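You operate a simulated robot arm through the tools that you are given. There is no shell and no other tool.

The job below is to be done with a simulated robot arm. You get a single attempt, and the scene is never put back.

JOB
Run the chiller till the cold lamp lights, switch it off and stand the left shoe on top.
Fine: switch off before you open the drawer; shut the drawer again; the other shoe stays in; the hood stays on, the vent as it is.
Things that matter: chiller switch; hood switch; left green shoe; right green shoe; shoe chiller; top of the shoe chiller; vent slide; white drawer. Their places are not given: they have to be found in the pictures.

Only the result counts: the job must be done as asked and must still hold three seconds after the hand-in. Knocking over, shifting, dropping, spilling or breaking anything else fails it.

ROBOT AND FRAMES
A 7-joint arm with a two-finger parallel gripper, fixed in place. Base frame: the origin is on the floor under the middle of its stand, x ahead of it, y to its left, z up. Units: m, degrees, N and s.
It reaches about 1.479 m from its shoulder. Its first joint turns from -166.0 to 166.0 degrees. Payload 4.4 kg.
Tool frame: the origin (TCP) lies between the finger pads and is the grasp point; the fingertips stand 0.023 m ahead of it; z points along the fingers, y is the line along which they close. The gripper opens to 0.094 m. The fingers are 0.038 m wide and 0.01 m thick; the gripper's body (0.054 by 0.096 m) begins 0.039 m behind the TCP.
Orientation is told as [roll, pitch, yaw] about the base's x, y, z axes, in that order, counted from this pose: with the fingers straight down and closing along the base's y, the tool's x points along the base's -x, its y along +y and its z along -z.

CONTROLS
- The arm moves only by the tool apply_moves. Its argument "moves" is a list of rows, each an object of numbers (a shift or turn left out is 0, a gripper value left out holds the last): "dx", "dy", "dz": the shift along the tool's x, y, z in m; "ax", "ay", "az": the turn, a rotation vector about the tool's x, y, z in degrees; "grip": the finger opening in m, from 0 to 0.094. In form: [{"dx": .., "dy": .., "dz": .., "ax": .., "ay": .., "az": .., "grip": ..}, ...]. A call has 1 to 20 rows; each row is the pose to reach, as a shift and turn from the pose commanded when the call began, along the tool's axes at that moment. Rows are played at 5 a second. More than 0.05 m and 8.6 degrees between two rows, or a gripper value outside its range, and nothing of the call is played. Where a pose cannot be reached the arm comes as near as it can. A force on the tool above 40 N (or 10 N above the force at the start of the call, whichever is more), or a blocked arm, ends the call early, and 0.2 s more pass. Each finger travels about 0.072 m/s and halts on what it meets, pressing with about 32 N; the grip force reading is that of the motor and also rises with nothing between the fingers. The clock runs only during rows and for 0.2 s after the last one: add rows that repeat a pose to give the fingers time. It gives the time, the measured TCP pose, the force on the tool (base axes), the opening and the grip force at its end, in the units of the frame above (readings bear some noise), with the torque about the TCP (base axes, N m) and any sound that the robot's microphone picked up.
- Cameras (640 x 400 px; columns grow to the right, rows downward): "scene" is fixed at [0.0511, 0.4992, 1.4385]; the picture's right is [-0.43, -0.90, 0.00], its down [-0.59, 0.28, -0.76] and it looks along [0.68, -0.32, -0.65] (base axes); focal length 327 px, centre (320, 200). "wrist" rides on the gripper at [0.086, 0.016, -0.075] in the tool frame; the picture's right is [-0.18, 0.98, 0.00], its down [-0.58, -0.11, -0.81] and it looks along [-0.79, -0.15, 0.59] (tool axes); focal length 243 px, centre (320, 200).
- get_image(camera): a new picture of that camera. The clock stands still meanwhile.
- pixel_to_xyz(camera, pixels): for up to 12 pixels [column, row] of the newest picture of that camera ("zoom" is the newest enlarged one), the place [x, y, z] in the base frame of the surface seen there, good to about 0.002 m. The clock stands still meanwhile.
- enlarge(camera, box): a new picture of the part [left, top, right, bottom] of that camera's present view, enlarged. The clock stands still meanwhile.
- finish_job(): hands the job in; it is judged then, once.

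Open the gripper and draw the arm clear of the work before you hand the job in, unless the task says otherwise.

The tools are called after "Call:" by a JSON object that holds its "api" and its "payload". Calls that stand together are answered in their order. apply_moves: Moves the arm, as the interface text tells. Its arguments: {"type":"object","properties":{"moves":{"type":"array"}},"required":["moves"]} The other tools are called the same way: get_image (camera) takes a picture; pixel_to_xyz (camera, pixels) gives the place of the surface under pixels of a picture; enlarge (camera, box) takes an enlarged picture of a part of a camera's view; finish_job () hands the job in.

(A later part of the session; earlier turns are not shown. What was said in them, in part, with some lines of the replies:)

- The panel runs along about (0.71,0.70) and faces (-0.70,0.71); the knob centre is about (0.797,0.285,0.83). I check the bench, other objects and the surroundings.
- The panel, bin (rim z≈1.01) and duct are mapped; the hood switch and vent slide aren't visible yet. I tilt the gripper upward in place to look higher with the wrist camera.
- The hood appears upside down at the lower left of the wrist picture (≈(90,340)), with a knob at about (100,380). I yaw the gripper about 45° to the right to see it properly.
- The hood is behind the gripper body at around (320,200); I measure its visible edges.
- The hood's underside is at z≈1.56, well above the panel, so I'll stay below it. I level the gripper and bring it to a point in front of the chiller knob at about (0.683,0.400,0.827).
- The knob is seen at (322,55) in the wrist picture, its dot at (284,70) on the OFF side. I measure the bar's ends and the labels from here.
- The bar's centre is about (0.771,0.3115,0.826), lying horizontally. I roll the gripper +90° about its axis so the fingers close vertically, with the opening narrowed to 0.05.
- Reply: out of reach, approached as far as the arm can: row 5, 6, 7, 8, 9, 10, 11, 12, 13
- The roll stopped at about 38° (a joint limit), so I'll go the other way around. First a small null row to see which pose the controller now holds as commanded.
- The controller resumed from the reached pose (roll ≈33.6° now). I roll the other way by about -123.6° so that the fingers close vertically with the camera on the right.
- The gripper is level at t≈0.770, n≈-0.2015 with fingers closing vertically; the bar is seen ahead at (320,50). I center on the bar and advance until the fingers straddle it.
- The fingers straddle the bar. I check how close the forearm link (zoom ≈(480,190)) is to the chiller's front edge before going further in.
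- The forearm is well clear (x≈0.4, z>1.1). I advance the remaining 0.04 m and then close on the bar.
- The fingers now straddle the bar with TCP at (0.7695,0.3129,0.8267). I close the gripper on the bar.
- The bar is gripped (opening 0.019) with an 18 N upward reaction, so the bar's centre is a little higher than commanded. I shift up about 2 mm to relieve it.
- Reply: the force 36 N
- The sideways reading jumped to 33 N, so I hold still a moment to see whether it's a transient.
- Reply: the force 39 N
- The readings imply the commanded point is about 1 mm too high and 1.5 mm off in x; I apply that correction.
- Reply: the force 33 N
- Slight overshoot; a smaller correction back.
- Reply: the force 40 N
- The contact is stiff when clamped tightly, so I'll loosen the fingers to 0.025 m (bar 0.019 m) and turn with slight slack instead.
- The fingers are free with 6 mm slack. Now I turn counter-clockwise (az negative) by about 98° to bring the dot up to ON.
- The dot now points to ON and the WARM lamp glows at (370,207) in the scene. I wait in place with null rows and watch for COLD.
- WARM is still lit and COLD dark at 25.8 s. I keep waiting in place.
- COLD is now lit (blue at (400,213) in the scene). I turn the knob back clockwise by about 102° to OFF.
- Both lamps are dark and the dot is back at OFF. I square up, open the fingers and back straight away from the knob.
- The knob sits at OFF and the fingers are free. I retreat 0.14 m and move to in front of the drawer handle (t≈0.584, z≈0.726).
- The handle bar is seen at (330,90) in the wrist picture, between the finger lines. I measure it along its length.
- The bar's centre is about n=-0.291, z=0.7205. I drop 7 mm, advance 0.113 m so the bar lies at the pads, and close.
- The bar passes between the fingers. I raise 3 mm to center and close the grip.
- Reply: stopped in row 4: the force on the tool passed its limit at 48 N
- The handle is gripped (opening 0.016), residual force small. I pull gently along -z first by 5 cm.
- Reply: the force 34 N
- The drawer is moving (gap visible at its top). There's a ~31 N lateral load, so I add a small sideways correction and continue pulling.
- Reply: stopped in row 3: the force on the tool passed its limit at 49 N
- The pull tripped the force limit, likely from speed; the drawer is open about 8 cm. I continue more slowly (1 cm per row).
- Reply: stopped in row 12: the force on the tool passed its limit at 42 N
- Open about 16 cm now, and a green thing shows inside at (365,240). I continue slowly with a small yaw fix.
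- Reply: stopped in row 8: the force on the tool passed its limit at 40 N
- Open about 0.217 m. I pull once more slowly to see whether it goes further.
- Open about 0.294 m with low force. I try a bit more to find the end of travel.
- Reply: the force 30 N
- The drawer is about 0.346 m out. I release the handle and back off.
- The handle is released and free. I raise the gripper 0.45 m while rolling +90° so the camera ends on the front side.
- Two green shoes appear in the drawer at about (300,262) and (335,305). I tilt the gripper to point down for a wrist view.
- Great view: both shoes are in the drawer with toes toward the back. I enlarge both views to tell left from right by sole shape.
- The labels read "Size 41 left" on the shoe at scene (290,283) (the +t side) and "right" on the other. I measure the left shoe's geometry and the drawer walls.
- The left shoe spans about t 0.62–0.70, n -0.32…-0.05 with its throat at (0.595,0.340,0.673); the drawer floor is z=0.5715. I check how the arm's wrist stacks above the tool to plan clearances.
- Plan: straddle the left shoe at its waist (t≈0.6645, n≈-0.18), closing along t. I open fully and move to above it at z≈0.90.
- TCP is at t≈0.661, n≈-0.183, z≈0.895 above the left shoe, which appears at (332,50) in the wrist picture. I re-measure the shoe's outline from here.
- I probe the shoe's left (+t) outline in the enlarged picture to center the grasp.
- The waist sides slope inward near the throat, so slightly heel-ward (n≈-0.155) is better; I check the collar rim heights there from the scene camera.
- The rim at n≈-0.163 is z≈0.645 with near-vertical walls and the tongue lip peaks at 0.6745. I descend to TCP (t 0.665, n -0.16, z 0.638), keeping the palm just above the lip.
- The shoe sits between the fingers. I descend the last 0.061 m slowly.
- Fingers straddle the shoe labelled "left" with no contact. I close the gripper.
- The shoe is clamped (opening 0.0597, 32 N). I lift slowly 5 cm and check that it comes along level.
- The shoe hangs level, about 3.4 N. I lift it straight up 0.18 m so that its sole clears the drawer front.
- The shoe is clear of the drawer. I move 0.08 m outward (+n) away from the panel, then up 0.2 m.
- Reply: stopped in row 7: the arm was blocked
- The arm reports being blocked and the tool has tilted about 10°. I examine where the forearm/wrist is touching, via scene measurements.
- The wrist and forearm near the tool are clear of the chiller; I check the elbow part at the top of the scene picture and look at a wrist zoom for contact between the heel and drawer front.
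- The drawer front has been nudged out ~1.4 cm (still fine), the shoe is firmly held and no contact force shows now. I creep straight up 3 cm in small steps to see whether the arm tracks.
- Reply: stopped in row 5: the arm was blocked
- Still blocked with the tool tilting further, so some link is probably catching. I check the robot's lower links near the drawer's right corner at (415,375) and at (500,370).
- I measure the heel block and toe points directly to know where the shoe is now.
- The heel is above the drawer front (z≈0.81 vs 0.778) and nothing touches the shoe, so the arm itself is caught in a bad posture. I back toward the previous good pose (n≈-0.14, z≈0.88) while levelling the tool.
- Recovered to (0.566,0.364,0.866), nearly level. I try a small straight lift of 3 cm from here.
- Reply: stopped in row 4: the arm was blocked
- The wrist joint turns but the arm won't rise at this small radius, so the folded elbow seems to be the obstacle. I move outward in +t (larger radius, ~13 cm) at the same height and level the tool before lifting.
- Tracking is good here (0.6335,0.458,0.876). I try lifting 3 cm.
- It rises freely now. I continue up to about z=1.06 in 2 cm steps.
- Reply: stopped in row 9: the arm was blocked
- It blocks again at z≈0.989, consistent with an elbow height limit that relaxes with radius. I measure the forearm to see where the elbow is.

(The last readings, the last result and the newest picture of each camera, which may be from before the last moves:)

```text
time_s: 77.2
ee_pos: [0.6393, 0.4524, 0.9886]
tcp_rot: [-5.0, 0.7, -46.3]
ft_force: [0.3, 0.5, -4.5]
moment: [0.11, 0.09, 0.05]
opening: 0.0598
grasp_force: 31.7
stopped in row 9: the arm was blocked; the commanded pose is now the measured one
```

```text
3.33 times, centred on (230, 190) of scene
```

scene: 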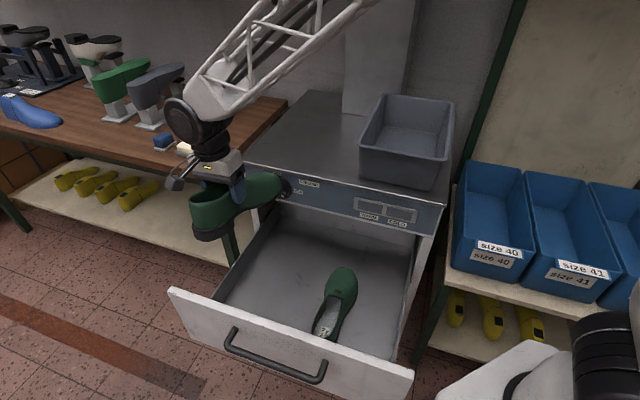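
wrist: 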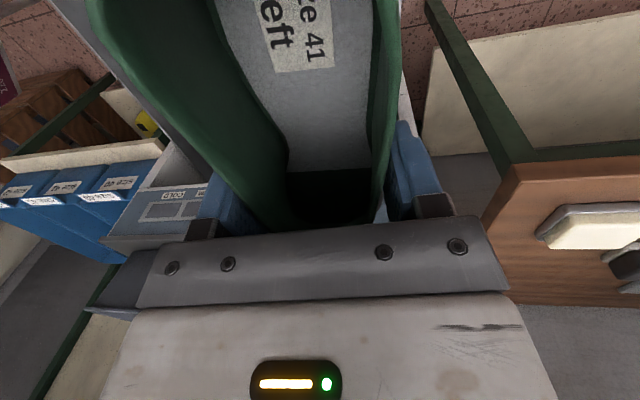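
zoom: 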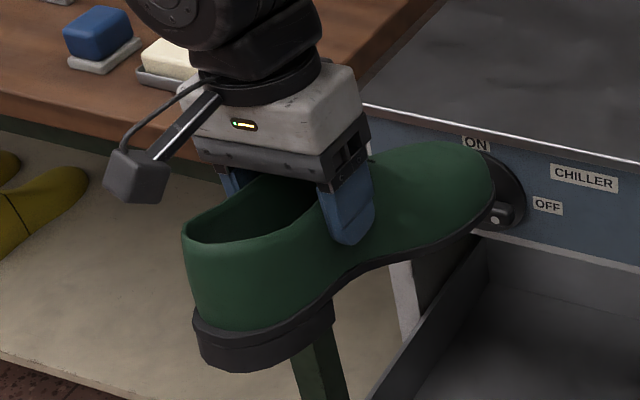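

The elbow appears near its top height, so more radius is needed. I level the tool and move a further 9 cm in +t.

Call:
{"api": "apply_moves", "payload": {"moves": [{"dy": 0.018, "dz": -0.0016, "ax": -1}, {"dy": 0.036, "dz": -0.0032, "ax": -2}, {"dy": 0.054, "dz": -0.0048, "ax": -3}, {"dy": 0.072, "dz": -0.0064, "ax": -4}, {"dy": 0.09, "dz": -0.008, "ax": -5, "ay": -0.7}, {"dy": 0.09, "dz": -0.008, "ax": -5, "ay": -0.7}]}}

Call:
{"api": "get_image", "payload": {"camera": "scene"}}

```text
time_s: 78.5
ee_pos: [0.7036, 0.5157, 0.9955]
tcp_rot: [0.5, -0.1, -46.3]
ft_force: [1.5, -0.4, -2.7]
moment: [0.1, 0.09, 0.0]
opening: 0.0601
grasp_force: 32.2
```

```text
taken
```

scene: 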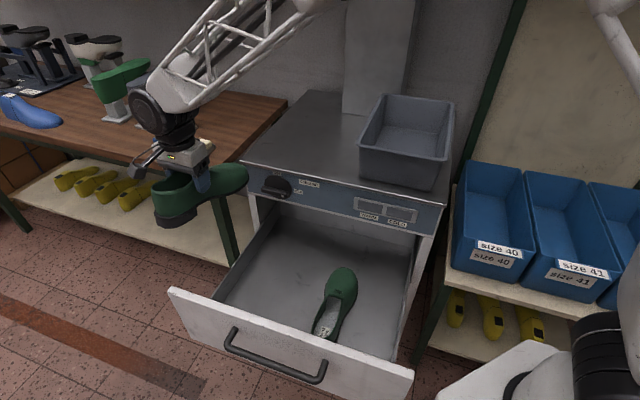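

Tracking well at (0.704,0.516,0.9955). I lift by 6 cm in small steps.

Call:
{"api": "apply_moves", "payload": {"moves": [{"dz": -0.015}, {"dz": -0.03}, {"dz": -0.045}, {"dz": -0.06}, {"dz": -0.06}]}}

```text
time_s: 79.8
ee_pos: [0.703, 0.5155, 1.0553]
tcp_rot: [0.5, -0.1, -46.3]
ft_force: [-0.3, 0.3, -4.0]
moment: [0.08, 0.08, -0.01]
opening: 0.0599
grasp_force: 31.4
```

Now z=1.055 with the sole at about 0.986, well above the chiller top. I move inward (-n) 0.2 m first over the left edge, keeping a large radius.

Call:
{"api": "apply_moves", "payload": {"moves": [{"dx": -0.025}, {"dx": -0.05}, {"dx": -0.075}, {"dx": -0.1}, {"dx": -0.125}, {"dx": -0.15}, {"dx": -0.175}, {"dx": -0.2}, {"dx": -0.2}]}}

Call:
{"api": "get_image", "payload": {"camera": "scene"}}

Call:
{"api": "get_image", "payload": {"camera": "wrist"}}

```text
time_s: 81.8
ee_pos: [0.8426, 0.3705, 1.0578]
tcp_rot: [0.5, -0.1, -46.4]
ft_force: [0.2, 0.2, -4.2]
moment: [0.1, 0.09, 0.0]
opening: 0.0599
grasp_force: 31.9
```

```text
taken
```

scene: 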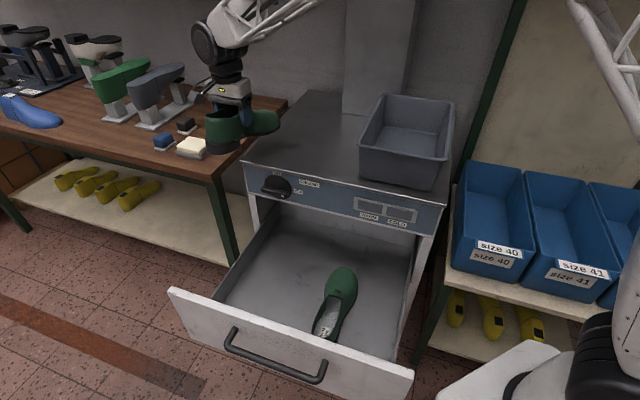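

```text
taken
```

wrist: 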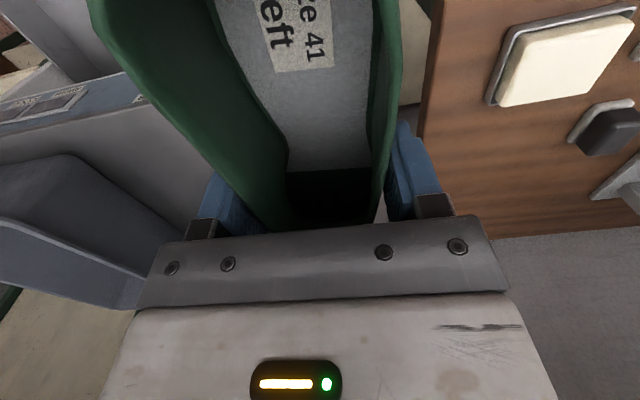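

The shoe is over the chiller's left front corner area. I continue 0.15 m inward and shift 0.12 m toward -t to be above the free area of the top.

Call:
{"api": "apply_moves", "payload": {"moves": [{"dx": -0.025}, {"dx": -0.05, "dy": -0.01}, {"dx": -0.075, "dy": -0.03}, {"dx": -0.1, "dy": -0.05}, {"dx": -0.125, "dy": -0.075}, {"dx": -0.15, "dy": -0.1}, {"dx": -0.155, "dy": -0.12}, {"dx": -0.155, "dy": -0.12}]}}

Call:
{"api": "get_image", "payload": {"camera": "scene"}}

Call:
{"api": "get_image", "payload": {"camera": "wrist"}}

```text
time_s: 83.5
ee_pos: [0.862, 0.1762, 1.0567]
tcp_rot: [0.5, 0.0, -46.3]
ft_force: [-0.5, 0.2, -3.1]
moment: [0.12, 0.1, 0.03]
opening: 0.0599
grasp_force: 32.3
```

```text
taken
```

scene: 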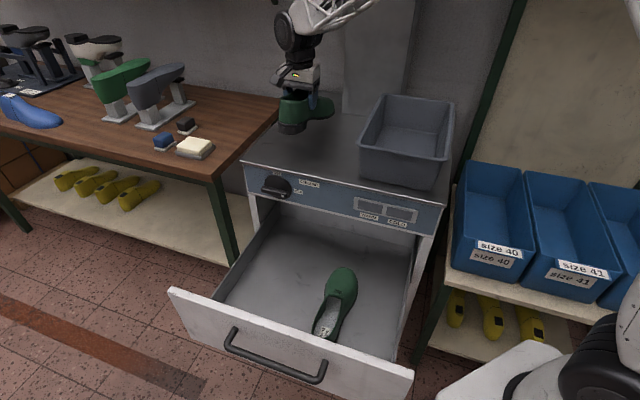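

```text
taken
```

wrist: 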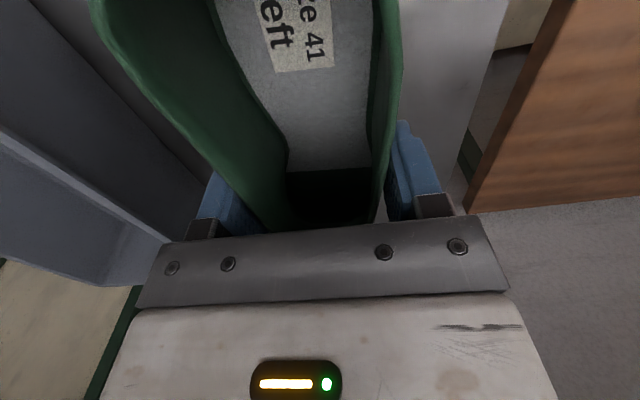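

TCP is at t≈0.734, n≈-0.485 above the top. I measure the shoe's heel and toe relative to the duct, bin and edges before lowering.

Call:
{"api": "enlarge", "payload": {"camera": "scene", "box": [240, 50, 400, 170]}}

Call:
{"api": "pixel_to_xyz", "payload": {"camera": "zoom", "pixels": [[200, 320], [175, 310], [250, 310], [160, 270], [360, 190], [370, 220], [355, 235], [330, 200], [240, 290], [310, 260], [420, 210], [460, 280]]}}

```text
3.33 times, centred on (320, 110) of scene
```

zoom: 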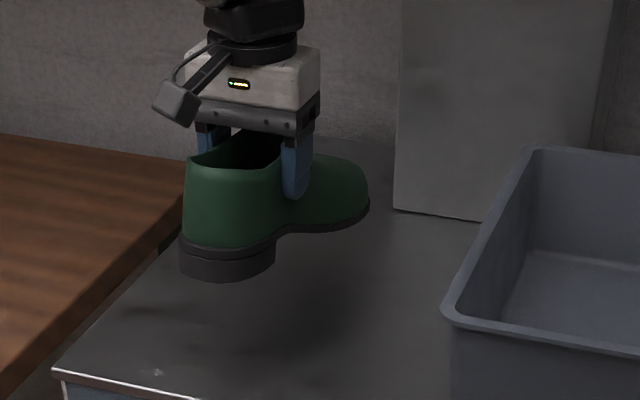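

```text
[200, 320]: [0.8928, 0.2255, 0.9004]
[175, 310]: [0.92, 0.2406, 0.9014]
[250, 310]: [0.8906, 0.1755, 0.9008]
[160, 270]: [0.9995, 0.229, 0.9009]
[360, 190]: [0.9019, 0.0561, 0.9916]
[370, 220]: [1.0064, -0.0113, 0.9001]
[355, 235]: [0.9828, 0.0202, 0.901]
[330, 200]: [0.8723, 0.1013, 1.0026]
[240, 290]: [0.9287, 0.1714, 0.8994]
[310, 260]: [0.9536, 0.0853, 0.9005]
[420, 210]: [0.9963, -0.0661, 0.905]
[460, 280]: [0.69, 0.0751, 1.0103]
```

Call:
{"api": "pixel_to_xyz", "payload": {"camera": "zoom", "pixels": [[190, 270], [225, 275], [268, 258], [185, 230], [190, 180], [345, 215], [362, 205], [365, 190], [300, 225], [340, 165], [280, 232], [230, 255]]}}

```text
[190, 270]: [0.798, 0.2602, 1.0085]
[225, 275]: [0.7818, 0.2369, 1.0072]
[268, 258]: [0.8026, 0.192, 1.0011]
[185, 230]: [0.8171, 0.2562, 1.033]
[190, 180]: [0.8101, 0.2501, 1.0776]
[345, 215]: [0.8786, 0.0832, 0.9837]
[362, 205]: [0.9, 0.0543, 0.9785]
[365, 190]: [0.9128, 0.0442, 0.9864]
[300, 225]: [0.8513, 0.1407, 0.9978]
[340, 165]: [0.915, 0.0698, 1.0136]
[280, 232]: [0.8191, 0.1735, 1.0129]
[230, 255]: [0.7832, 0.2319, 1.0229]
```

The shoe hangs slightly toe-down (heel bottom ~1.003, toe bottom ~0.977). I zoom in to measure the sole's bottom edge more precisely so I can level it.

Call:
{"api": "enlarge", "payload": {"camera": "scene", "box": [270, 80, 350, 140]}}

Call:
{"api": "pixel_to_xyz", "payload": {"camera": "zoom", "pixels": [[90, 375], [160, 415], [130, 400], [210, 395], [260, 350], [265, 360], [330, 310], [390, 295], [440, 270], [470, 245], [475, 215], [300, 320]]}}

```text
6.67 times, centred on (310, 110) of scene
```

zoom: 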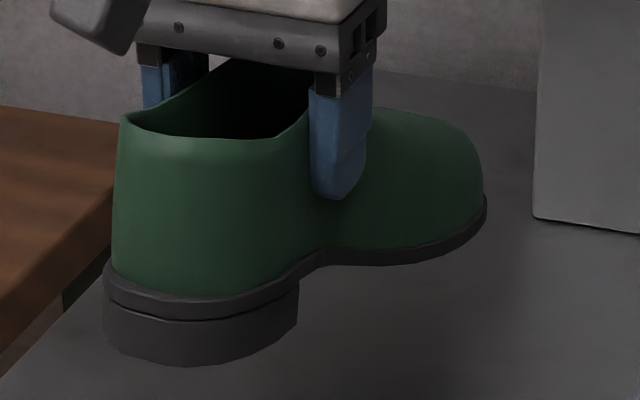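

```text
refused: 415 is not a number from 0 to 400
```

Call:
{"api": "pixel_to_xyz", "payload": {"camera": "zoom", "pixels": [[108, 335], [130, 352], [180, 362], [220, 358], [270, 340], [294, 322], [340, 262], [390, 260], [430, 250], [465, 230], [483, 212], [310, 265]]}}

```text
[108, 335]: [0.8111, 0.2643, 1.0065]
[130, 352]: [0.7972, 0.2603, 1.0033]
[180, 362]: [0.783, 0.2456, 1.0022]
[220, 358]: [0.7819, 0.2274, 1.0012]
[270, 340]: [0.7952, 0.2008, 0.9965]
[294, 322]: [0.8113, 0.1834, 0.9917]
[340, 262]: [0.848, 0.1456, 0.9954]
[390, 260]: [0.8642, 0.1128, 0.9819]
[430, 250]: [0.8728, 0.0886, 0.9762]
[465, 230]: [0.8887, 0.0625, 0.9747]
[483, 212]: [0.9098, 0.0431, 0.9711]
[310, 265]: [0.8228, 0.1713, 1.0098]
```

The sole's contact plane is pitched about 8.2° toe-down. I rotate the tool by ay=-8.2° to level it and shift 2.5 cm further in from the front edge.

Call:
{"api": "apply_moves", "payload": {"moves": [{"dx": -0.008, "ay": -2}, {"dx": -0.016, "ay": -4}, {"dx": -0.025, "ay": -6}, {"dx": -0.025, "ay": -8.2}, {"dx": -0.025, "ay": -8.2}]}}

Call:
{"api": "enlarge", "payload": {"camera": "scene", "box": [270, 70, 350, 130]}}

```text
time_s: 84.8
ee_pos: [0.8797, 0.1574, 1.0572]
tcp_rot: [0.5, -8.3, -46.2]
ft_force: [0.9, -0.2, -3.0]
moment: [0.12, 0.09, 0.01]
opening: 0.0598
grasp_force: 31.7
```

```text
6.67 times, centred on (310, 100) of scene
```

zoom: 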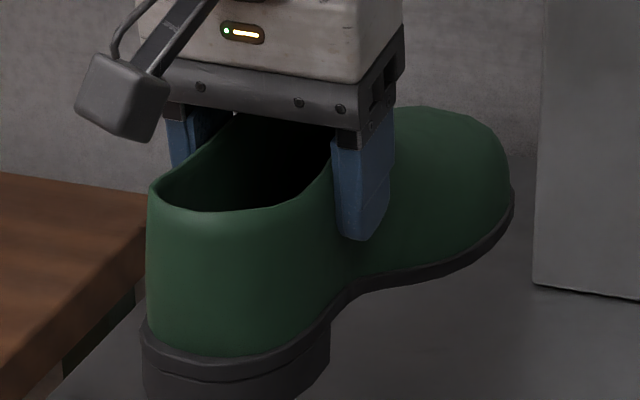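

Call:
{"api": "enlarge", "payload": {"camera": "scene", "box": [270, 80, 350, 140]}}

Call:
{"api": "pixel_to_xyz", "payload": {"camera": "zoom", "pixels": [[145, 325], [170, 342], [200, 348], [250, 340], [300, 320], [325, 300], [385, 220], [420, 214], [460, 200], [490, 178], [510, 150], [350, 235]]}}

```text
6.67 times, centred on (310, 110) of scene
```

zoom: 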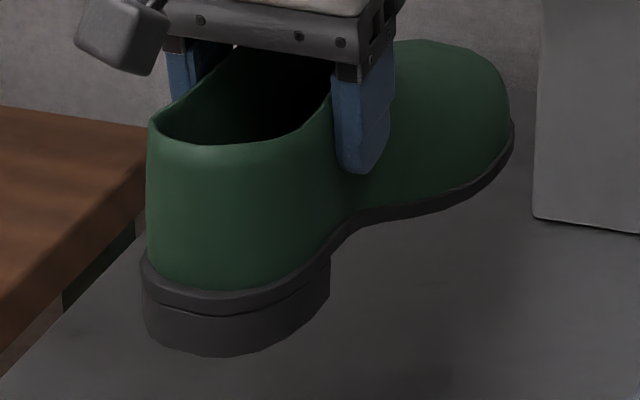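

```text
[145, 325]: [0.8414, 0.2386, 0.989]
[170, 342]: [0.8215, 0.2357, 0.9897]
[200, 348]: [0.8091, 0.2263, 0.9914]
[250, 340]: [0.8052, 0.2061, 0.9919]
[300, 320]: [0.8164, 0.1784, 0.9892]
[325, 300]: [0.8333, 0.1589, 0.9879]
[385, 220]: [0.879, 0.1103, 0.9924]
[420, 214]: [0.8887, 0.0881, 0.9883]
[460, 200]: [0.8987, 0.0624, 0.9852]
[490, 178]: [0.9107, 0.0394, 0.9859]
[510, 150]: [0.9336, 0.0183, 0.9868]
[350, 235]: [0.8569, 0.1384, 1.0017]
```

The sole is now level (heel ≈0.989, ball ≈0.987). I lower it 7.5 cm straight down to just above the top.

Call:
{"api": "apply_moves", "payload": {"moves": [{"dx": 0.0021, "dz": 0.0148}, {"dx": 0.0043, "dz": 0.0297}, {"dx": 0.0064, "dz": 0.0445}, {"dx": 0.0086, "dz": 0.0594}, {"dx": 0.01, "dz": 0.0693}, {"dx": 0.0107, "dz": 0.0742}, {"dx": 0.0107, "dz": 0.0742}]}}

Call:
{"api": "enlarge", "payload": {"camera": "scene", "box": [250, 80, 370, 170]}}

```text
time_s: 86.3
ee_pos: [0.8803, 0.1586, 0.9805]
tcp_rot: [0.5, -8.3, -46.3]
ft_force: [-0.7, 0.8, -4.2]
moment: [0.12, 0.11, -0.02]
opening: 0.0598
grasp_force: 32.0
```

```text
4.44 times, centred on (310, 125) of scene
```

zoom: 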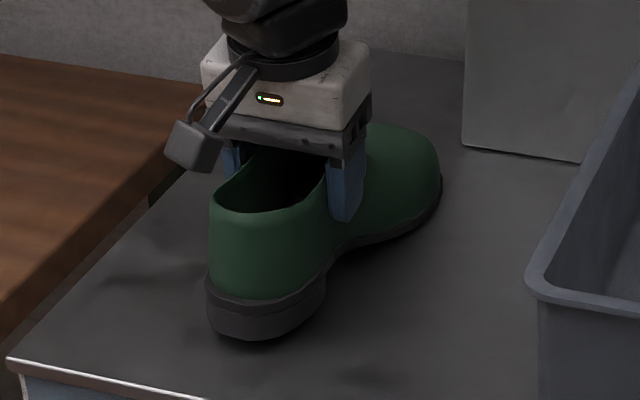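

About 1 cm remains. I lower in 2 mm steps and watch the vertical force.

Call:
{"api": "apply_moves", "payload": {"moves": [{"dx": 0.0003, "dz": 0.002}, {"dx": 0.0006, "dz": 0.004}, {"dx": 0.0009, "dz": 0.006}, {"dx": 0.0012, "dz": 0.008}, {"dx": 0.0012, "dz": 0.008}]}}

```text
time_s: 87.5
ee_pos: [0.8791, 0.1593, 0.9724]
tcp_rot: [0.5, -8.2, -46.3]
ft_force: [0.1, 2.5, 3.1]
moment: [-0.61, -0.19, 0.22]
opening: 0.0596
grasp_force: 32.3
```

The ball of the shoe has touched (force z rose by ~7 N). I press 1.5 mm more so that the heel seats too.

Call:
{"api": "apply_moves", "payload": {"moves": [{"dx": 0.0001, "dz": 0.001}, {"dx": 0.0002, "dz": 0.0015}, {"dx": 0.0002, "dz": 0.0015}]}}

Call:
{"api": "enlarge", "payload": {"camera": "scene", "box": [260, 90, 360, 165]}}

```text
time_s: 88.3
ee_pos: [0.8792, 0.1594, 0.9722]
tcp_rot: [0.6, -8.2, -46.5]
ft_force: [0.4, 6.5, 10.8]
moment: [0.18, 0.56, -0.14]
opening: 0.0597
grasp_force: 31.7
```

```text
5.33 times, centred on (310, 128) of scene
```

zoom: 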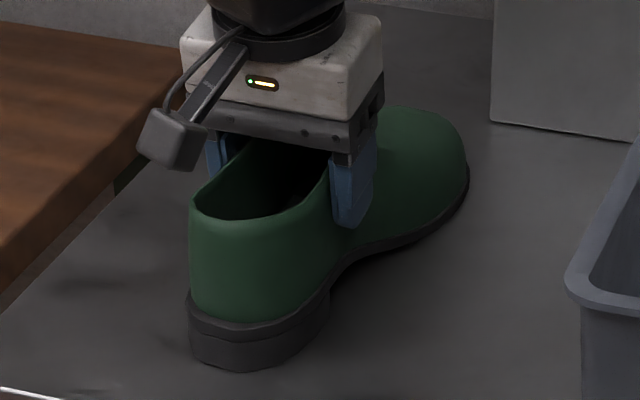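

Both ends appear seated (z force 10.8 N, small moment). I open the fingers slowly.

Call:
{"api": "apply_moves", "payload": {"moves": [{"grip": 0.062}, {"grip": 0.066}, {"grip": 0.072}, {"grip": 0.08}, {"grip": 0.088}, {"grip": 0.094}, {"grip": 0.094}]}}

Call:
{"api": "enlarge", "payload": {"camera": "scene", "box": [260, 90, 360, 165]}}

Call:
{"api": "get_image", "payload": {"camera": "wrist"}}

```text
time_s: 90.0
ee_pos: [0.8785, 0.1595, 0.9694]
tcp_rot: [0.5, -8.4, -46.3]
ft_force: [-0.2, -0.8, 0.3]
moment: [-0.01, 0.0, 0.01]
opening: 0.0942
grasp_force: 0.0
```

```text
5.33 times, centred on (310, 128) of scene
```

zoom: 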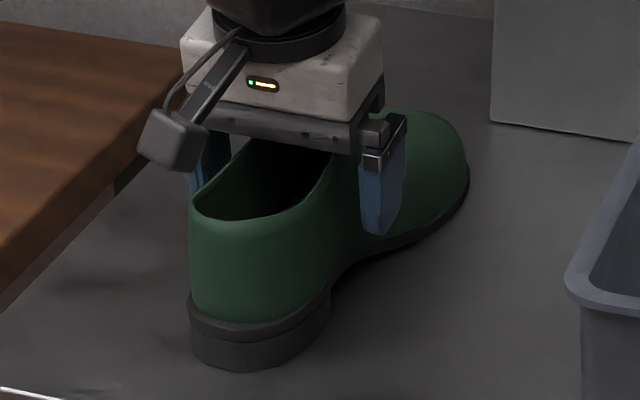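

```text
taken
```

wrist: 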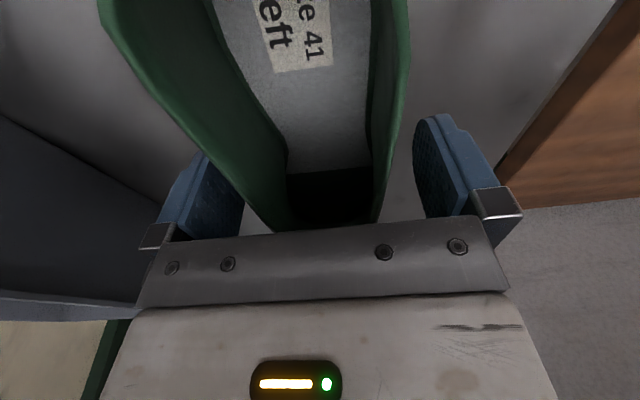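

The shoe stands by itself and the fingers are free (force ≈0). I rise straight up 9 cm.

Call:
{"api": "apply_moves", "payload": {"moves": [{"dx": -0.0015, "dz": -0.0099}, {"dx": -0.0036, "dz": -0.0247}, {"dx": -0.0065, "dz": -0.0445}, {"dx": -0.0102, "dz": -0.0693}, {"dx": -0.0131, "dz": -0.0891}, {"dx": -0.0131, "dz": -0.0891}]}}

Call:
{"api": "get_image", "payload": {"camera": "scene"}}

Call:
{"api": "get_image", "payload": {"camera": "wrist"}}

```text
time_s: 91.3
ee_pos: [0.8793, 0.1567, 1.0621]
tcp_rot: [0.5, -8.3, -46.3]
ft_force: [-0.4, -0.4, 0.0]
moment: [-0.01, 0.01, 0.06]
opening: 0.0937
grasp_force: 0.0
```

```text
taken
```

scene: 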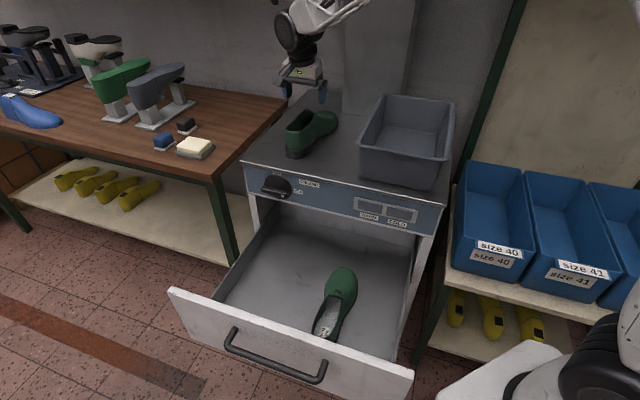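

```text
taken
```

wrist: 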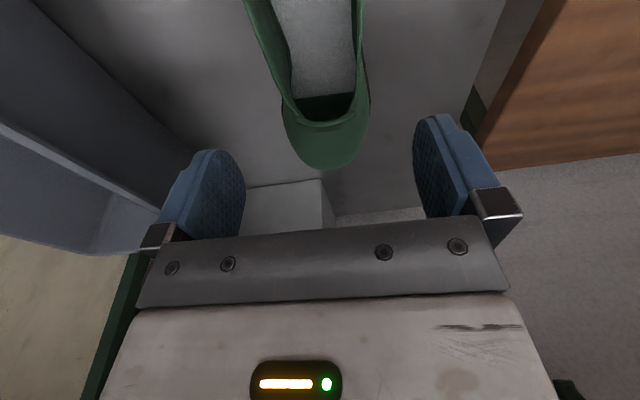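

The shoe stands on the top. I level the tool and slide 0.12 m in +t, clear of the shoe.

Call:
{"api": "apply_moves", "payload": {"moves": [{"dy": 0.02, "ay": 2}, {"dy": 0.045, "ay": 4}, {"dy": 0.07, "ay": 6}, {"dy": 0.095, "ay": 8.3}, {"dy": 0.12, "ay": 8.3}, {"dy": 0.12, "ay": 8.3}]}}

Call:
{"api": "enlarge", "payload": {"camera": "scene", "box": [240, 50, 400, 170]}}

```text
time_s: 92.8
ee_pos: [0.9652, 0.241, 1.064]
tcp_rot: [0.5, 0.0, -46.2]
ft_force: [0.8, -0.2, 0.2]
moment: [-0.05, 0.0, 0.0]
opening: 0.0938
grasp_force: 0.0
```

```text
3.33 times, centred on (320, 110) of scene
```

zoom: 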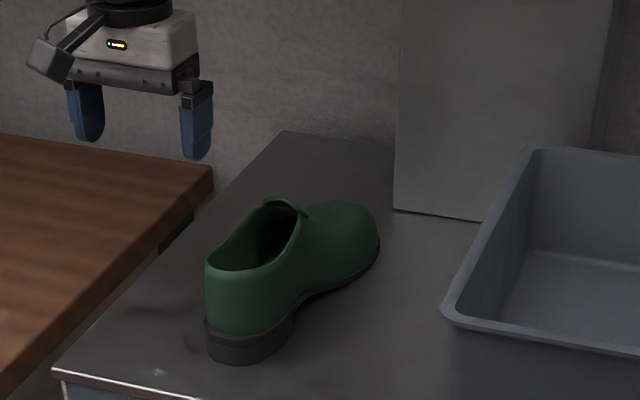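

The left shoe is standing upright and clear of bin and duct. I retract along +n by 0.4 m over the left side, easing lower once past the front edge.

Call:
{"api": "apply_moves", "payload": {"moves": [{"dx": 0.03}, {"dx": 0.07}, {"dx": 0.11}, {"dx": 0.15}, {"dx": 0.19}, {"dx": 0.23}, {"dx": 0.27, "dz": 0.01}, {"dx": 0.31, "dz": 0.025}, {"dx": 0.35, "dz": 0.04}, {"dx": 0.39, "dz": 0.06}, {"dx": 0.43, "dz": 0.08}, {"dx": 0.47, "dz": 0.1}, {"dx": 0.51, "dz": 0.12}, {"dx": 0.55, "dz": 0.15}, {"dx": 0.55, "dz": 0.15}]}}

Call:
{"api": "get_image", "payload": {"camera": "scene"}}

Call:
{"api": "get_image", "payload": {"camera": "wrist"}}

```text
time_s: 96.0
ee_pos: [0.5833, 0.6392, 0.9093]
tcp_rot: [0.5, 0.0, -46.3]
ft_force: [0.6, 0.0, 0.0]
moment: [-0.03, 0.0, 0.01]
opening: 0.0941
grasp_force: 0.0
```

```text
taken
```

scene: 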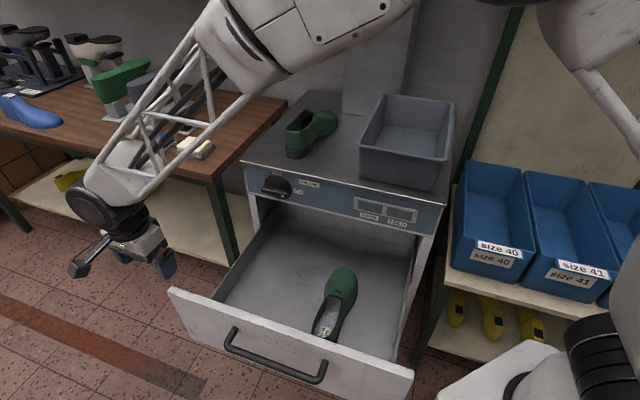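

```text
taken
```

wrist: 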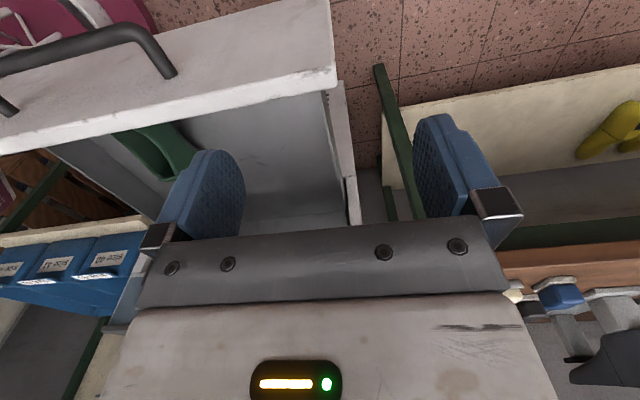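

Clear of the chiller at t≈0.8645, n≈0.04. I move further out (+n 0.21) and down to z≈0.8, in front-left of the drawer.

Call:
{"api": "apply_moves", "payload": {"moves": [{"dx": 0.035, "dz": 0.015}, {"dx": 0.07, "dz": 0.03}, {"dx": 0.105, "dz": 0.05}, {"dx": 0.14, "dz": 0.07}, {"dx": 0.175, "dz": 0.085}, {"dx": 0.21, "dz": 0.1, "grip": 0.05}, {"dx": 0.21, "dz": 0.1}]}}

Call:
{"api": "apply_moves", "payload": {"moves": [{"ay": -8}, {"ay": -16}, {"ay": -24}, {"ay": -32}, {"ay": -40}, {"ay": -48}, {"ay": -56}, {"ay": -64}, {"ay": -72}, {"ay": -80}, {"ay": -88}, {"ay": -90}, {"ay": -90}]}}

Call:
{"api": "get_image", "payload": {"camera": "scene"}}

```text
time_s: 97.5
ee_pos: [0.4416, 0.7931, 0.81]
tcp_rot: [0.5, 0.1, -46.3]
ft_force: [-0.2, 0.1, 0.3]
moment: [-0.01, 0.0, -0.01]
opening: 0.0498
grasp_force: 0.1
```

```text
time_s: 100.3
ee_pos: [0.4428, 0.7908, 0.8116]
tcp_rot: [96.1, -89.4, -142.4]
ft_force: [0.4, -0.5, -0.8]
moment: [0.02, 0.02, 0.0]
opening: 0.0501
grasp_force: 0.1
```

```text
taken
```

scene: 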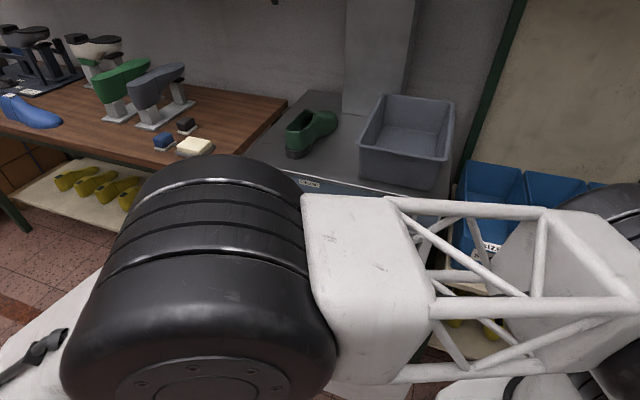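

The tool is horizontal now. I roll it -90° and move to in front of the handle's middle (t≈0.584, z≈0.72, n≈0.2).

Call:
{"api": "apply_moves", "payload": {"moves": [{"dx": 0.008, "dy": -0.026, "dz": 0.004, "az": -8}, {"dx": 0.016, "dy": -0.052, "dz": 0.008, "az": -16}, {"dx": 0.025, "dy": -0.078, "dz": 0.012, "az": -24}, {"dx": 0.033, "dy": -0.105, "dz": 0.016, "az": -32}, {"dx": 0.041, "dy": -0.131, "dz": 0.02, "az": -40}, {"dx": 0.05, "dy": -0.157, "dz": 0.024, "az": -48}, {"dx": 0.058, "dy": -0.183, "dz": 0.028, "az": -56}, {"dx": 0.066, "dy": -0.209, "dz": 0.032, "az": -64}, {"dx": 0.074, "dy": -0.236, "dz": 0.036, "az": -72}, {"dx": 0.083, "dy": -0.262, "dz": 0.04, "az": -80}, {"dx": 0.091, "dy": -0.288, "dz": 0.044, "az": -88}, {"dx": 0.091, "dy": -0.288, "dz": 0.044, "az": -90}, {"dx": 0.091, "dy": -0.288, "dz": 0.044, "az": -90}]}}

Call:
{"api": "get_image", "payload": {"camera": "wrist"}}

Call:
{"api": "get_image", "payload": {"camera": "scene"}}

```text
time_s: 103.2
ee_pos: [0.2661, 0.5604, 0.7191]
tcp_rot: [-90.1, -0.3, 43.6]
ft_force: [0.0, -0.5, 0.4]
moment: [0.0, 0.04, 0.02]
opening: 0.0502
grasp_force: 0.1
```

```text
taken
```

wrist: 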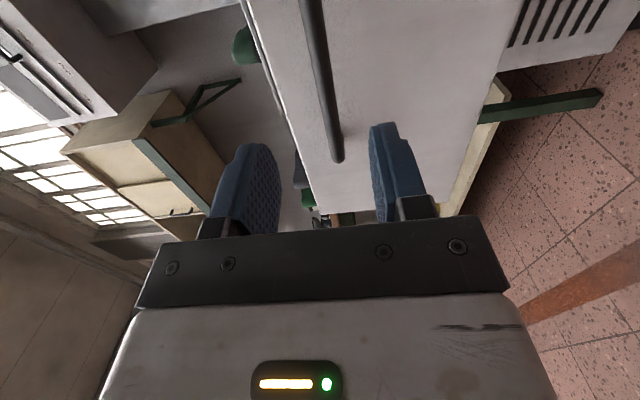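

```text
taken
```

scene: 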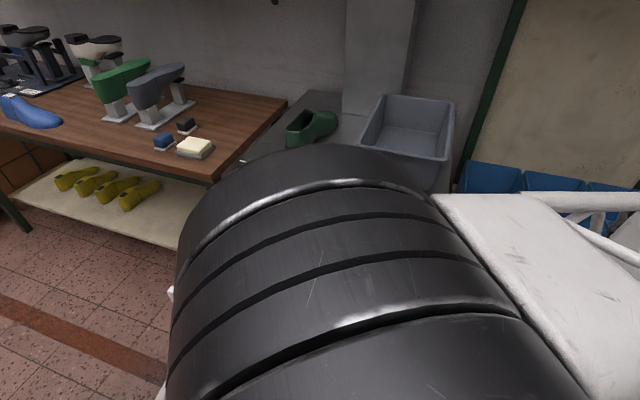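

In front of the handle at t≈0.584, n≈0.208. I measure the handle and drawer face from the wrist camera.

Call:
{"api": "pixel_to_xyz", "payload": {"camera": "wrist", "pixels": [[335, 155], [328, 110], [318, 50], [312, 10], [280, 100], [420, 100], [380, 60], [300, 150], [450, 150], [260, 40]]}}

```text
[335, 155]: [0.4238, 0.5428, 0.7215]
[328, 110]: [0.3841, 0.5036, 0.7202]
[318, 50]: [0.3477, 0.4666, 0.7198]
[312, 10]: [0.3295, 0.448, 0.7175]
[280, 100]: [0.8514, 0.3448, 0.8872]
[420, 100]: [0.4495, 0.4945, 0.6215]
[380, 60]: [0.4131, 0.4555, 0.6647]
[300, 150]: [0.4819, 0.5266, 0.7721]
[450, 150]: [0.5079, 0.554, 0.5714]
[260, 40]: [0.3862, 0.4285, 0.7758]
```

The face is at n≈0.031 and the bar front at n≈0.084, z≈0.7205. I square the yaw and advance so the open fingers straddle the bar with tips near the face.

Call:
{"api": "apply_moves", "payload": {"moves": [{"ay": -1.4, "dy": -0.001}, {"ay": -1.4, "dy": -0.001, "dz": 0.03}, {"ay": -1.4, "dy": -0.001, "dz": 0.06}, {"ay": -1.4, "dy": -0.001, "dz": 0.09}, {"ay": -1.4, "dy": -0.001, "dz": 0.12}, {"ay": -1.4, "dy": -0.001, "dz": 0.14}, {"ay": -1.4, "dy": -0.001, "dz": 0.14}]}}

Call:
{"api": "get_image", "payload": {"camera": "wrist"}}

```text
time_s: 104.8
ee_pos: [0.3626, 0.4599, 0.7168]
tcp_rot: [-90.0, -0.4, 45.2]
ft_force: [-0.2, 0.3, -0.3]
moment: [0.01, 0.0, -0.02]
opening: 0.0499
grasp_force: 0.0
```

```text
taken
```

wrist: 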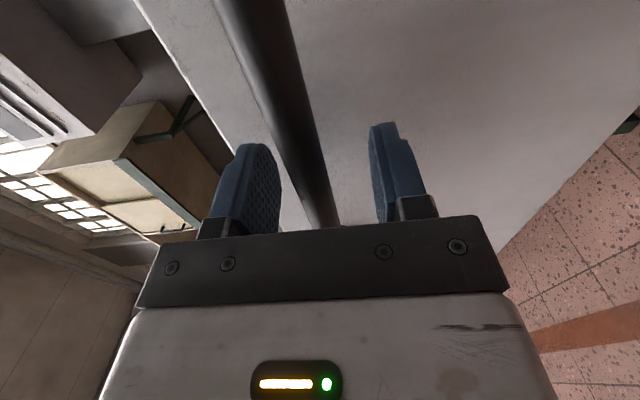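

The bar is between the fingers. I push slowly forward (1 cm per row) with the fingertips on the drawer face.

Call:
{"api": "apply_moves", "payload": {"moves": [{"dy": -0.002, "dz": 0.01}, {"dy": -0.003, "dz": 0.02}, {"dy": -0.003, "dz": 0.03}, {"dy": -0.003, "dz": 0.04}, {"dy": -0.003, "dz": 0.05}, {"dy": -0.003, "dz": 0.06}, {"dy": -0.003, "dz": 0.07}, {"dy": -0.003, "dz": 0.08}, {"dy": -0.003, "dz": 0.09}, {"dy": -0.003, "dz": 0.1}, {"dy": -0.003, "dz": 0.11}, {"dy": -0.003, "dz": 0.12}, {"dy": -0.003, "dz": 0.13}, {"dy": -0.003, "dz": 0.14}, {"dy": -0.003, "dz": 0.15}]}}

Call:
{"api": "get_image", "payload": {"camera": "scene"}}

```text
time_s: 108.0
ee_pos: [0.4674, 0.3544, 0.7212]
tcp_rot: [-90.0, -0.4, 45.0]
ft_force: [-2.6, 2.4, -0.6]
moment: [-0.01, 0.09, -0.08]
opening: 0.0499
grasp_force: 0.0
```

```text
taken
```

scene: 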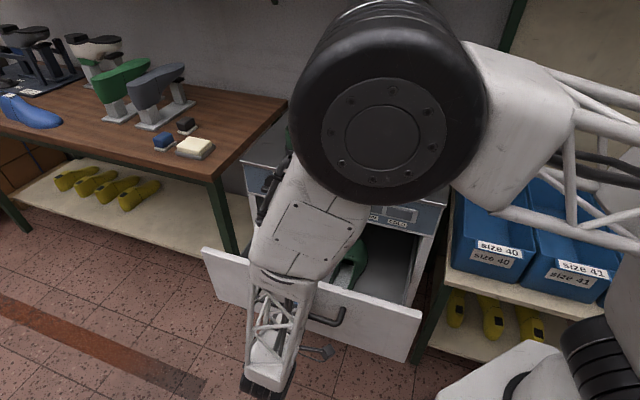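

Pushing works with only a few newtons; the drawer is closing. I continue 0.2 m.

Call:
{"api": "apply_moves", "payload": {"moves": [{"dz": 0.01}, {"dz": 0.02}, {"dz": 0.03}, {"dz": 0.04}, {"dz": 0.05}, {"dz": 0.06}, {"dz": 0.07}, {"dz": 0.08}, {"dz": 0.09}, {"dz": 0.1}, {"dz": 0.11}, {"dz": 0.12}, {"dz": 0.13}, {"dz": 0.14}, {"dz": 0.15}, {"dz": 0.16}, {"dz": 0.17}, {"dz": 0.18}, {"dz": 0.19}, {"dz": 0.2}]}}

Call:
{"api": "get_image", "payload": {"camera": "scene"}}

```text
time_s: 112.2
ee_pos: [0.6105, 0.2124, 0.722]
tcp_rot: [-90.0, -0.4, 45.1]
ft_force: [-1.5, 2.5, 0.1]
moment: [0.09, 0.03, -0.07]
opening: 0.0502
grasp_force: 0.1
```

```text
taken
```

scene: 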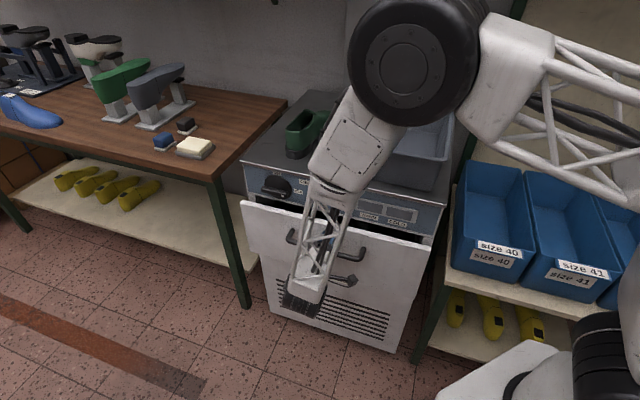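

About 3 cm remain. I push in small steps until a firm stop is felt.

Call:
{"api": "apply_moves", "payload": {"moves": [{"dz": 0.006}, {"dz": 0.012}, {"dz": 0.018}, {"dz": 0.024}, {"dz": 0.028}, {"dz": 0.031}, {"dz": 0.034}, {"dz": 0.036}]}}

Call:
{"api": "enlarge", "payload": {"camera": "scene", "box": [230, 150, 450, 288]}}

```text
time_s: 113.9
ee_pos: [0.634, 0.1891, 0.7215]
tcp_rot: [-90.1, -0.4, 45.2]
ft_force: [-11.0, 12.1, 1.5]
moment: [0.13, 0.33, -0.3]
opening: 0.0496
grasp_force: 0.2
stopped in row 8: the force on the tool passed its limit at 53 N (the readings are from after the stop); the commanded pose is now the measured one
```

```text
2.90 times, centred on (340, 219) of scene
```

zoom: 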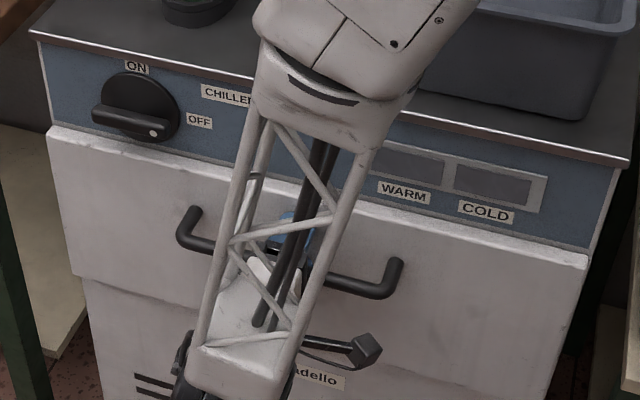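

A firm stop was met with the face at n≈-0.338, matching the original closed position. I back straight out without touching the bar.

Call:
{"api": "apply_moves", "payload": {"moves": [{"dz": -0.01}, {"dz": -0.03}, {"dz": -0.06}, {"dz": -0.09}, {"dz": -0.12}, {"dz": -0.16}, {"dz": -0.2}, {"dz": -0.2}]}}

Call:
{"api": "get_image", "payload": {"camera": "wrist"}}

Call:
{"api": "get_image", "payload": {"camera": "scene"}}

```text
time_s: 115.7
ee_pos: [0.4934, 0.326, 0.7228]
tcp_rot: [-90.0, -0.3, 45.4]
ft_force: [0.3, 0.0, 1.0]
moment: [-0.02, -0.02, 0.0]
opening: 0.05
grasp_force: 0.0
```

```text
taken
```

wrist: 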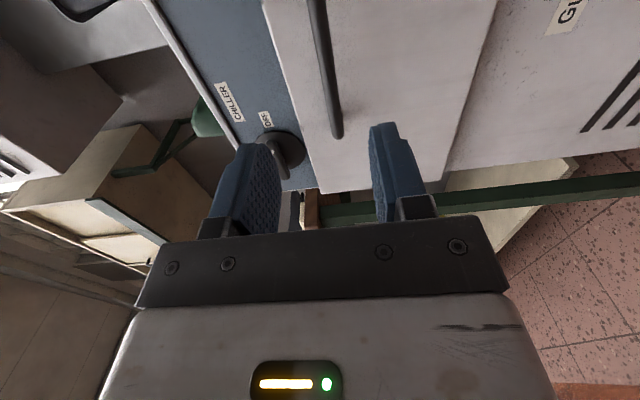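

```text
taken
```

scene: 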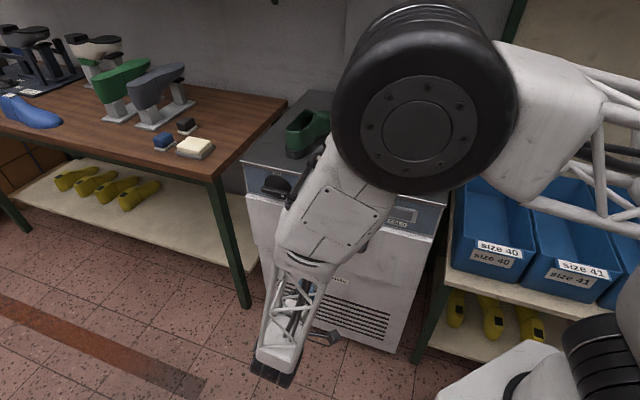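

The drawer looks shut and the shoe stands on top at (305,130). I verify the drawer face position and knob state from this wrist view.

Call:
{"api": "pixel_to_xyz", "payload": {"camera": "wrist", "pixels": [[330, 110], [420, 100], [390, 50], [300, 100], [262, 130], [285, 150]]}}

Call:
{"api": "enlarge", "payload": {"camera": "wrist", "box": [180, 60, 380, 200]}}

Call:
{"api": "enlarge", "payload": {"camera": "scene", "box": [230, 80, 390, 200]}}

```text
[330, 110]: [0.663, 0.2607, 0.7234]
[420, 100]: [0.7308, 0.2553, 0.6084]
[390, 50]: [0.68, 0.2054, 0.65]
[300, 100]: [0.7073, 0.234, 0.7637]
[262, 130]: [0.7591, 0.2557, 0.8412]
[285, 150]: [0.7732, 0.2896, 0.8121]
```

```text
2.86 times, centred on (280, 130) of wrist
```

zoom: 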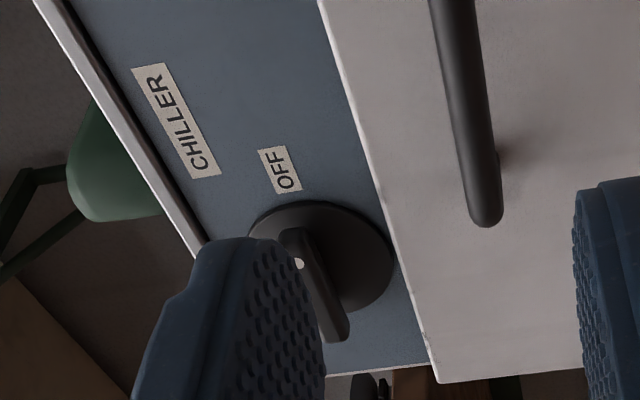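

```text
3.33 times, centred on (310, 140) of scene
```

zoom: 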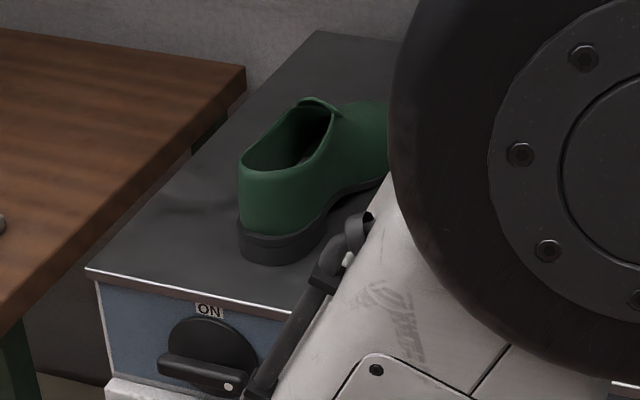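

The drawer face is back at n≈-0.336 (as at the start) and the knob's dot points to OFF. I retreat further along the known safe path.

Call:
{"api": "apply_moves", "payload": {"moves": [{"dz": -0.04}, {"dz": -0.08}, {"dz": -0.12}, {"dz": -0.16}, {"dz": -0.2}, {"dz": -0.24}, {"dz": -0.25}, {"dz": -0.25}]}}

Call:
{"api": "apply_moves", "payload": {"moves": [{"dy": -0.04}, {"dy": -0.08, "az": 8}, {"dy": -0.12, "az": 16}, {"dy": -0.16, "az": 24}, {"dy": -0.2, "az": 32}, {"dy": -0.24, "az": 40}, {"dy": -0.28, "az": 48}, {"dy": -0.32, "az": 56}, {"dy": -0.36, "az": 64}, {"dy": -0.4, "az": 72}, {"dy": -0.44, "az": 80}, {"dy": -0.45, "az": 88}, {"dy": -0.45, "az": 90}, {"dy": -0.45, "az": 90}]}}

Call:
{"api": "get_image", "payload": {"camera": "wrist"}}

Call:
{"api": "get_image", "payload": {"camera": "scene"}}

```text
time_s: 117.5
ee_pos: [0.3127, 0.505, 0.7229]
tcp_rot: [-90.0, -0.5, 45.3]
ft_force: [0.9, 0.6, 1.0]
moment: [0.04, 0.01, 0.01]
opening: 0.0497
grasp_force: 0.0
```

```text
time_s: 120.5
ee_pos: [0.3134, 0.5022, 1.1724]
tcp_rot: [90.5, -89.6, -135.2]
ft_force: [-0.1, 0.3, -0.7]
moment: [-0.01, 0.01, -0.01]
opening: 0.0501
grasp_force: 0.2
```

```text
taken
```

wrist: 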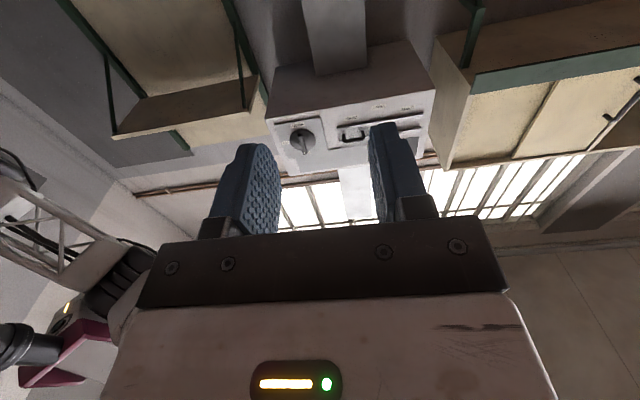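

```text
taken
```

scene: 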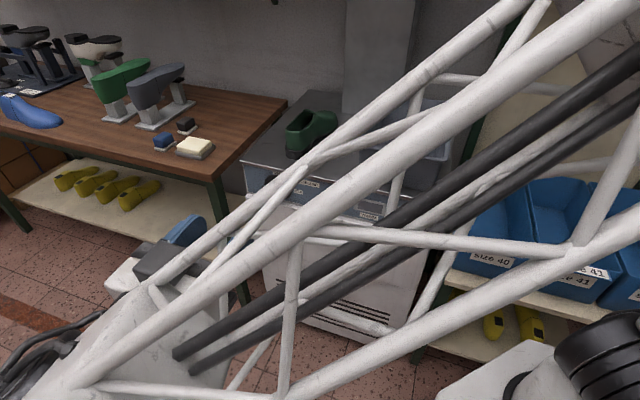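

The hood is now visible in the wrist picture with its knob at (303,140) and a vent slide at (350,133). I enlarge it to confirm the hood is still on.

Call:
{"api": "enlarge", "payload": {"camera": "wrist", "box": [260, 80, 440, 192]}}

Call:
{"api": "enlarge", "payload": {"camera": "scene", "box": [230, 80, 390, 200]}}

```text
3.56 times, centred on (350, 136) of wrist
```

zoom: 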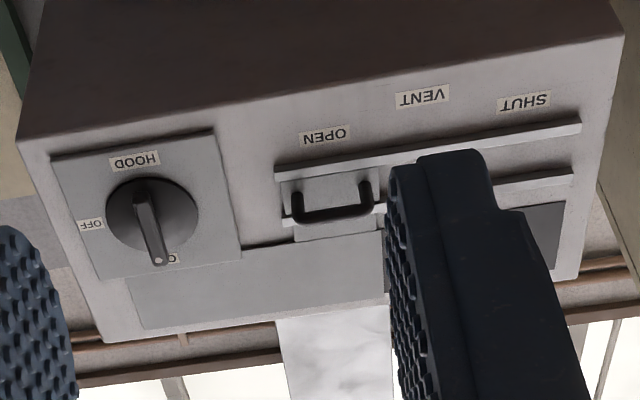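

```text
3.33 times, centred on (310, 140) of scene
```

zoom: 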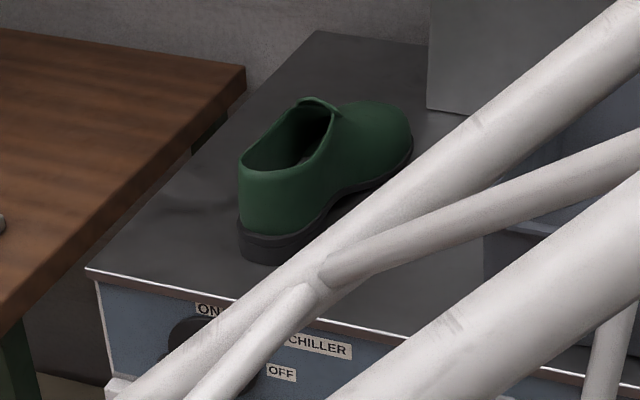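

The hood's dot points to ON and the vent is at OPEN, both untouched. I tilt the tool down and open the gripper for a clear final view.

Call:
{"api": "apply_moves", "payload": {"moves": [{"ay": 8.2, "grip": 0.094}, {"ay": 16.4}, {"ay": 24.6}, {"ay": 32.8}, {"ay": 41}, {"ay": 49.2}, {"ay": 57.4}, {"ay": 65.6}, {"ay": 73.8}, {"ay": 82}, {"ay": 90}, {"ay": 90}]}}

Call:
{"api": "get_image", "payload": {"camera": "scene"}}

Call:
{"api": "get_image", "payload": {"camera": "wrist"}}

```text
time_s: 123.1
ee_pos: [0.3122, 0.5007, 1.1719]
tcp_rot: [0.5, 0.0, -44.7]
ft_force: [-0.1, 0.0, 0.3]
moment: [0.01, -0.02, -0.02]
opening: 0.0938
grasp_force: 0.0
```

```text
taken
```

scene: 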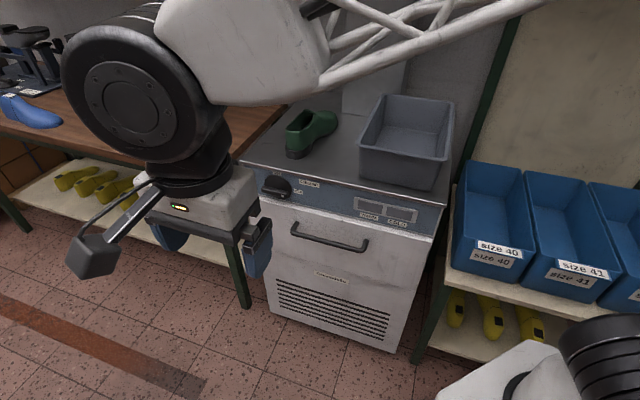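

```text
taken
```

wrist: 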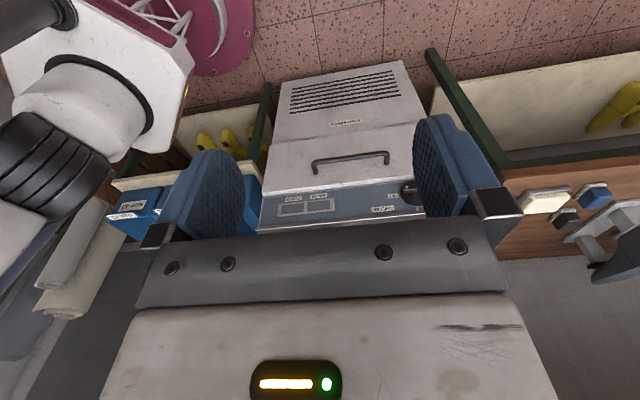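

The scene shows the drawer shut, lamps dark, the shoe standing on top, bin unmoved. One last check of the panel and drawer edges.

Call:
{"api": "enlarge", "payload": {"camera": "scene", "box": [235, 90, 455, 250]}}

Call:
{"api": "pixel_to_xyz", "payload": {"camera": "scene", "pixels": [[262, 220], [420, 260], [330, 225], [440, 165], [400, 95], [300, 155], [334, 118]]}}

```text
2.50 times, centred on (345, 170) of scene
```

zoom: 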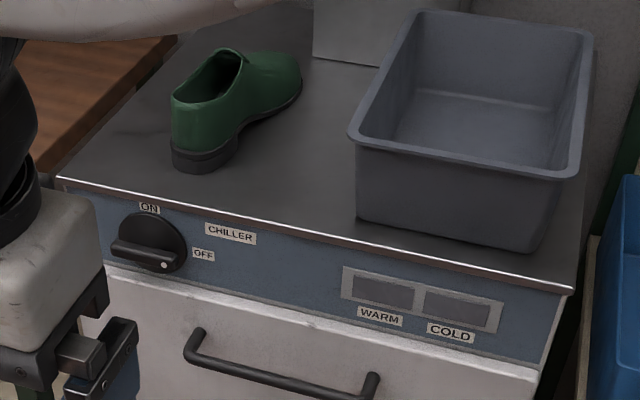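

```text
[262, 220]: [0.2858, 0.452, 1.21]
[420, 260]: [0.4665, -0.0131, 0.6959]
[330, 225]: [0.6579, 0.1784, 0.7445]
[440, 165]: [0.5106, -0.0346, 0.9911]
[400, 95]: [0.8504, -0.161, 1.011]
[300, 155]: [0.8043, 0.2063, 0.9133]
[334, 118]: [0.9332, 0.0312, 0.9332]
```

Everything checks out: the knob is at OFF, the drawer is flush, the bin hasn't moved, the left shoe stands on the top, and the arm is clear with the gripper open. I hand the job in.

Call:
{"api": "finish_job", "payload": {}}

```text
The job is handed in.
```

The job is handed in. I ran the chiller until the cold lamp lit and turned it back to OFF before opening the drawer. The left shoe now stands upright on top of the chiller.

- **Left shoe:** its insole label reads "Size 41 left". It stands on the free part of the top, clear of the grey bin and the duct, and the bin measured unmoved.
- **Drawer:** it is shut, with its face within about 2–3 mm of where it started. The right shoe stayed inside.
- **Hood and vent:** I never touched them. A late picture shows the hood switch at ON and the vent at OPEN.
- **Arm:** it is clear of the work with the gripper open.

While lifting the shoe, the arm was blocked several times for a reason I could not identify, most likely its elbow near the top of its range. The drawer slid out about 1.4 cm during the first of these. I went around by a wider path and saw nothing else disturbed.
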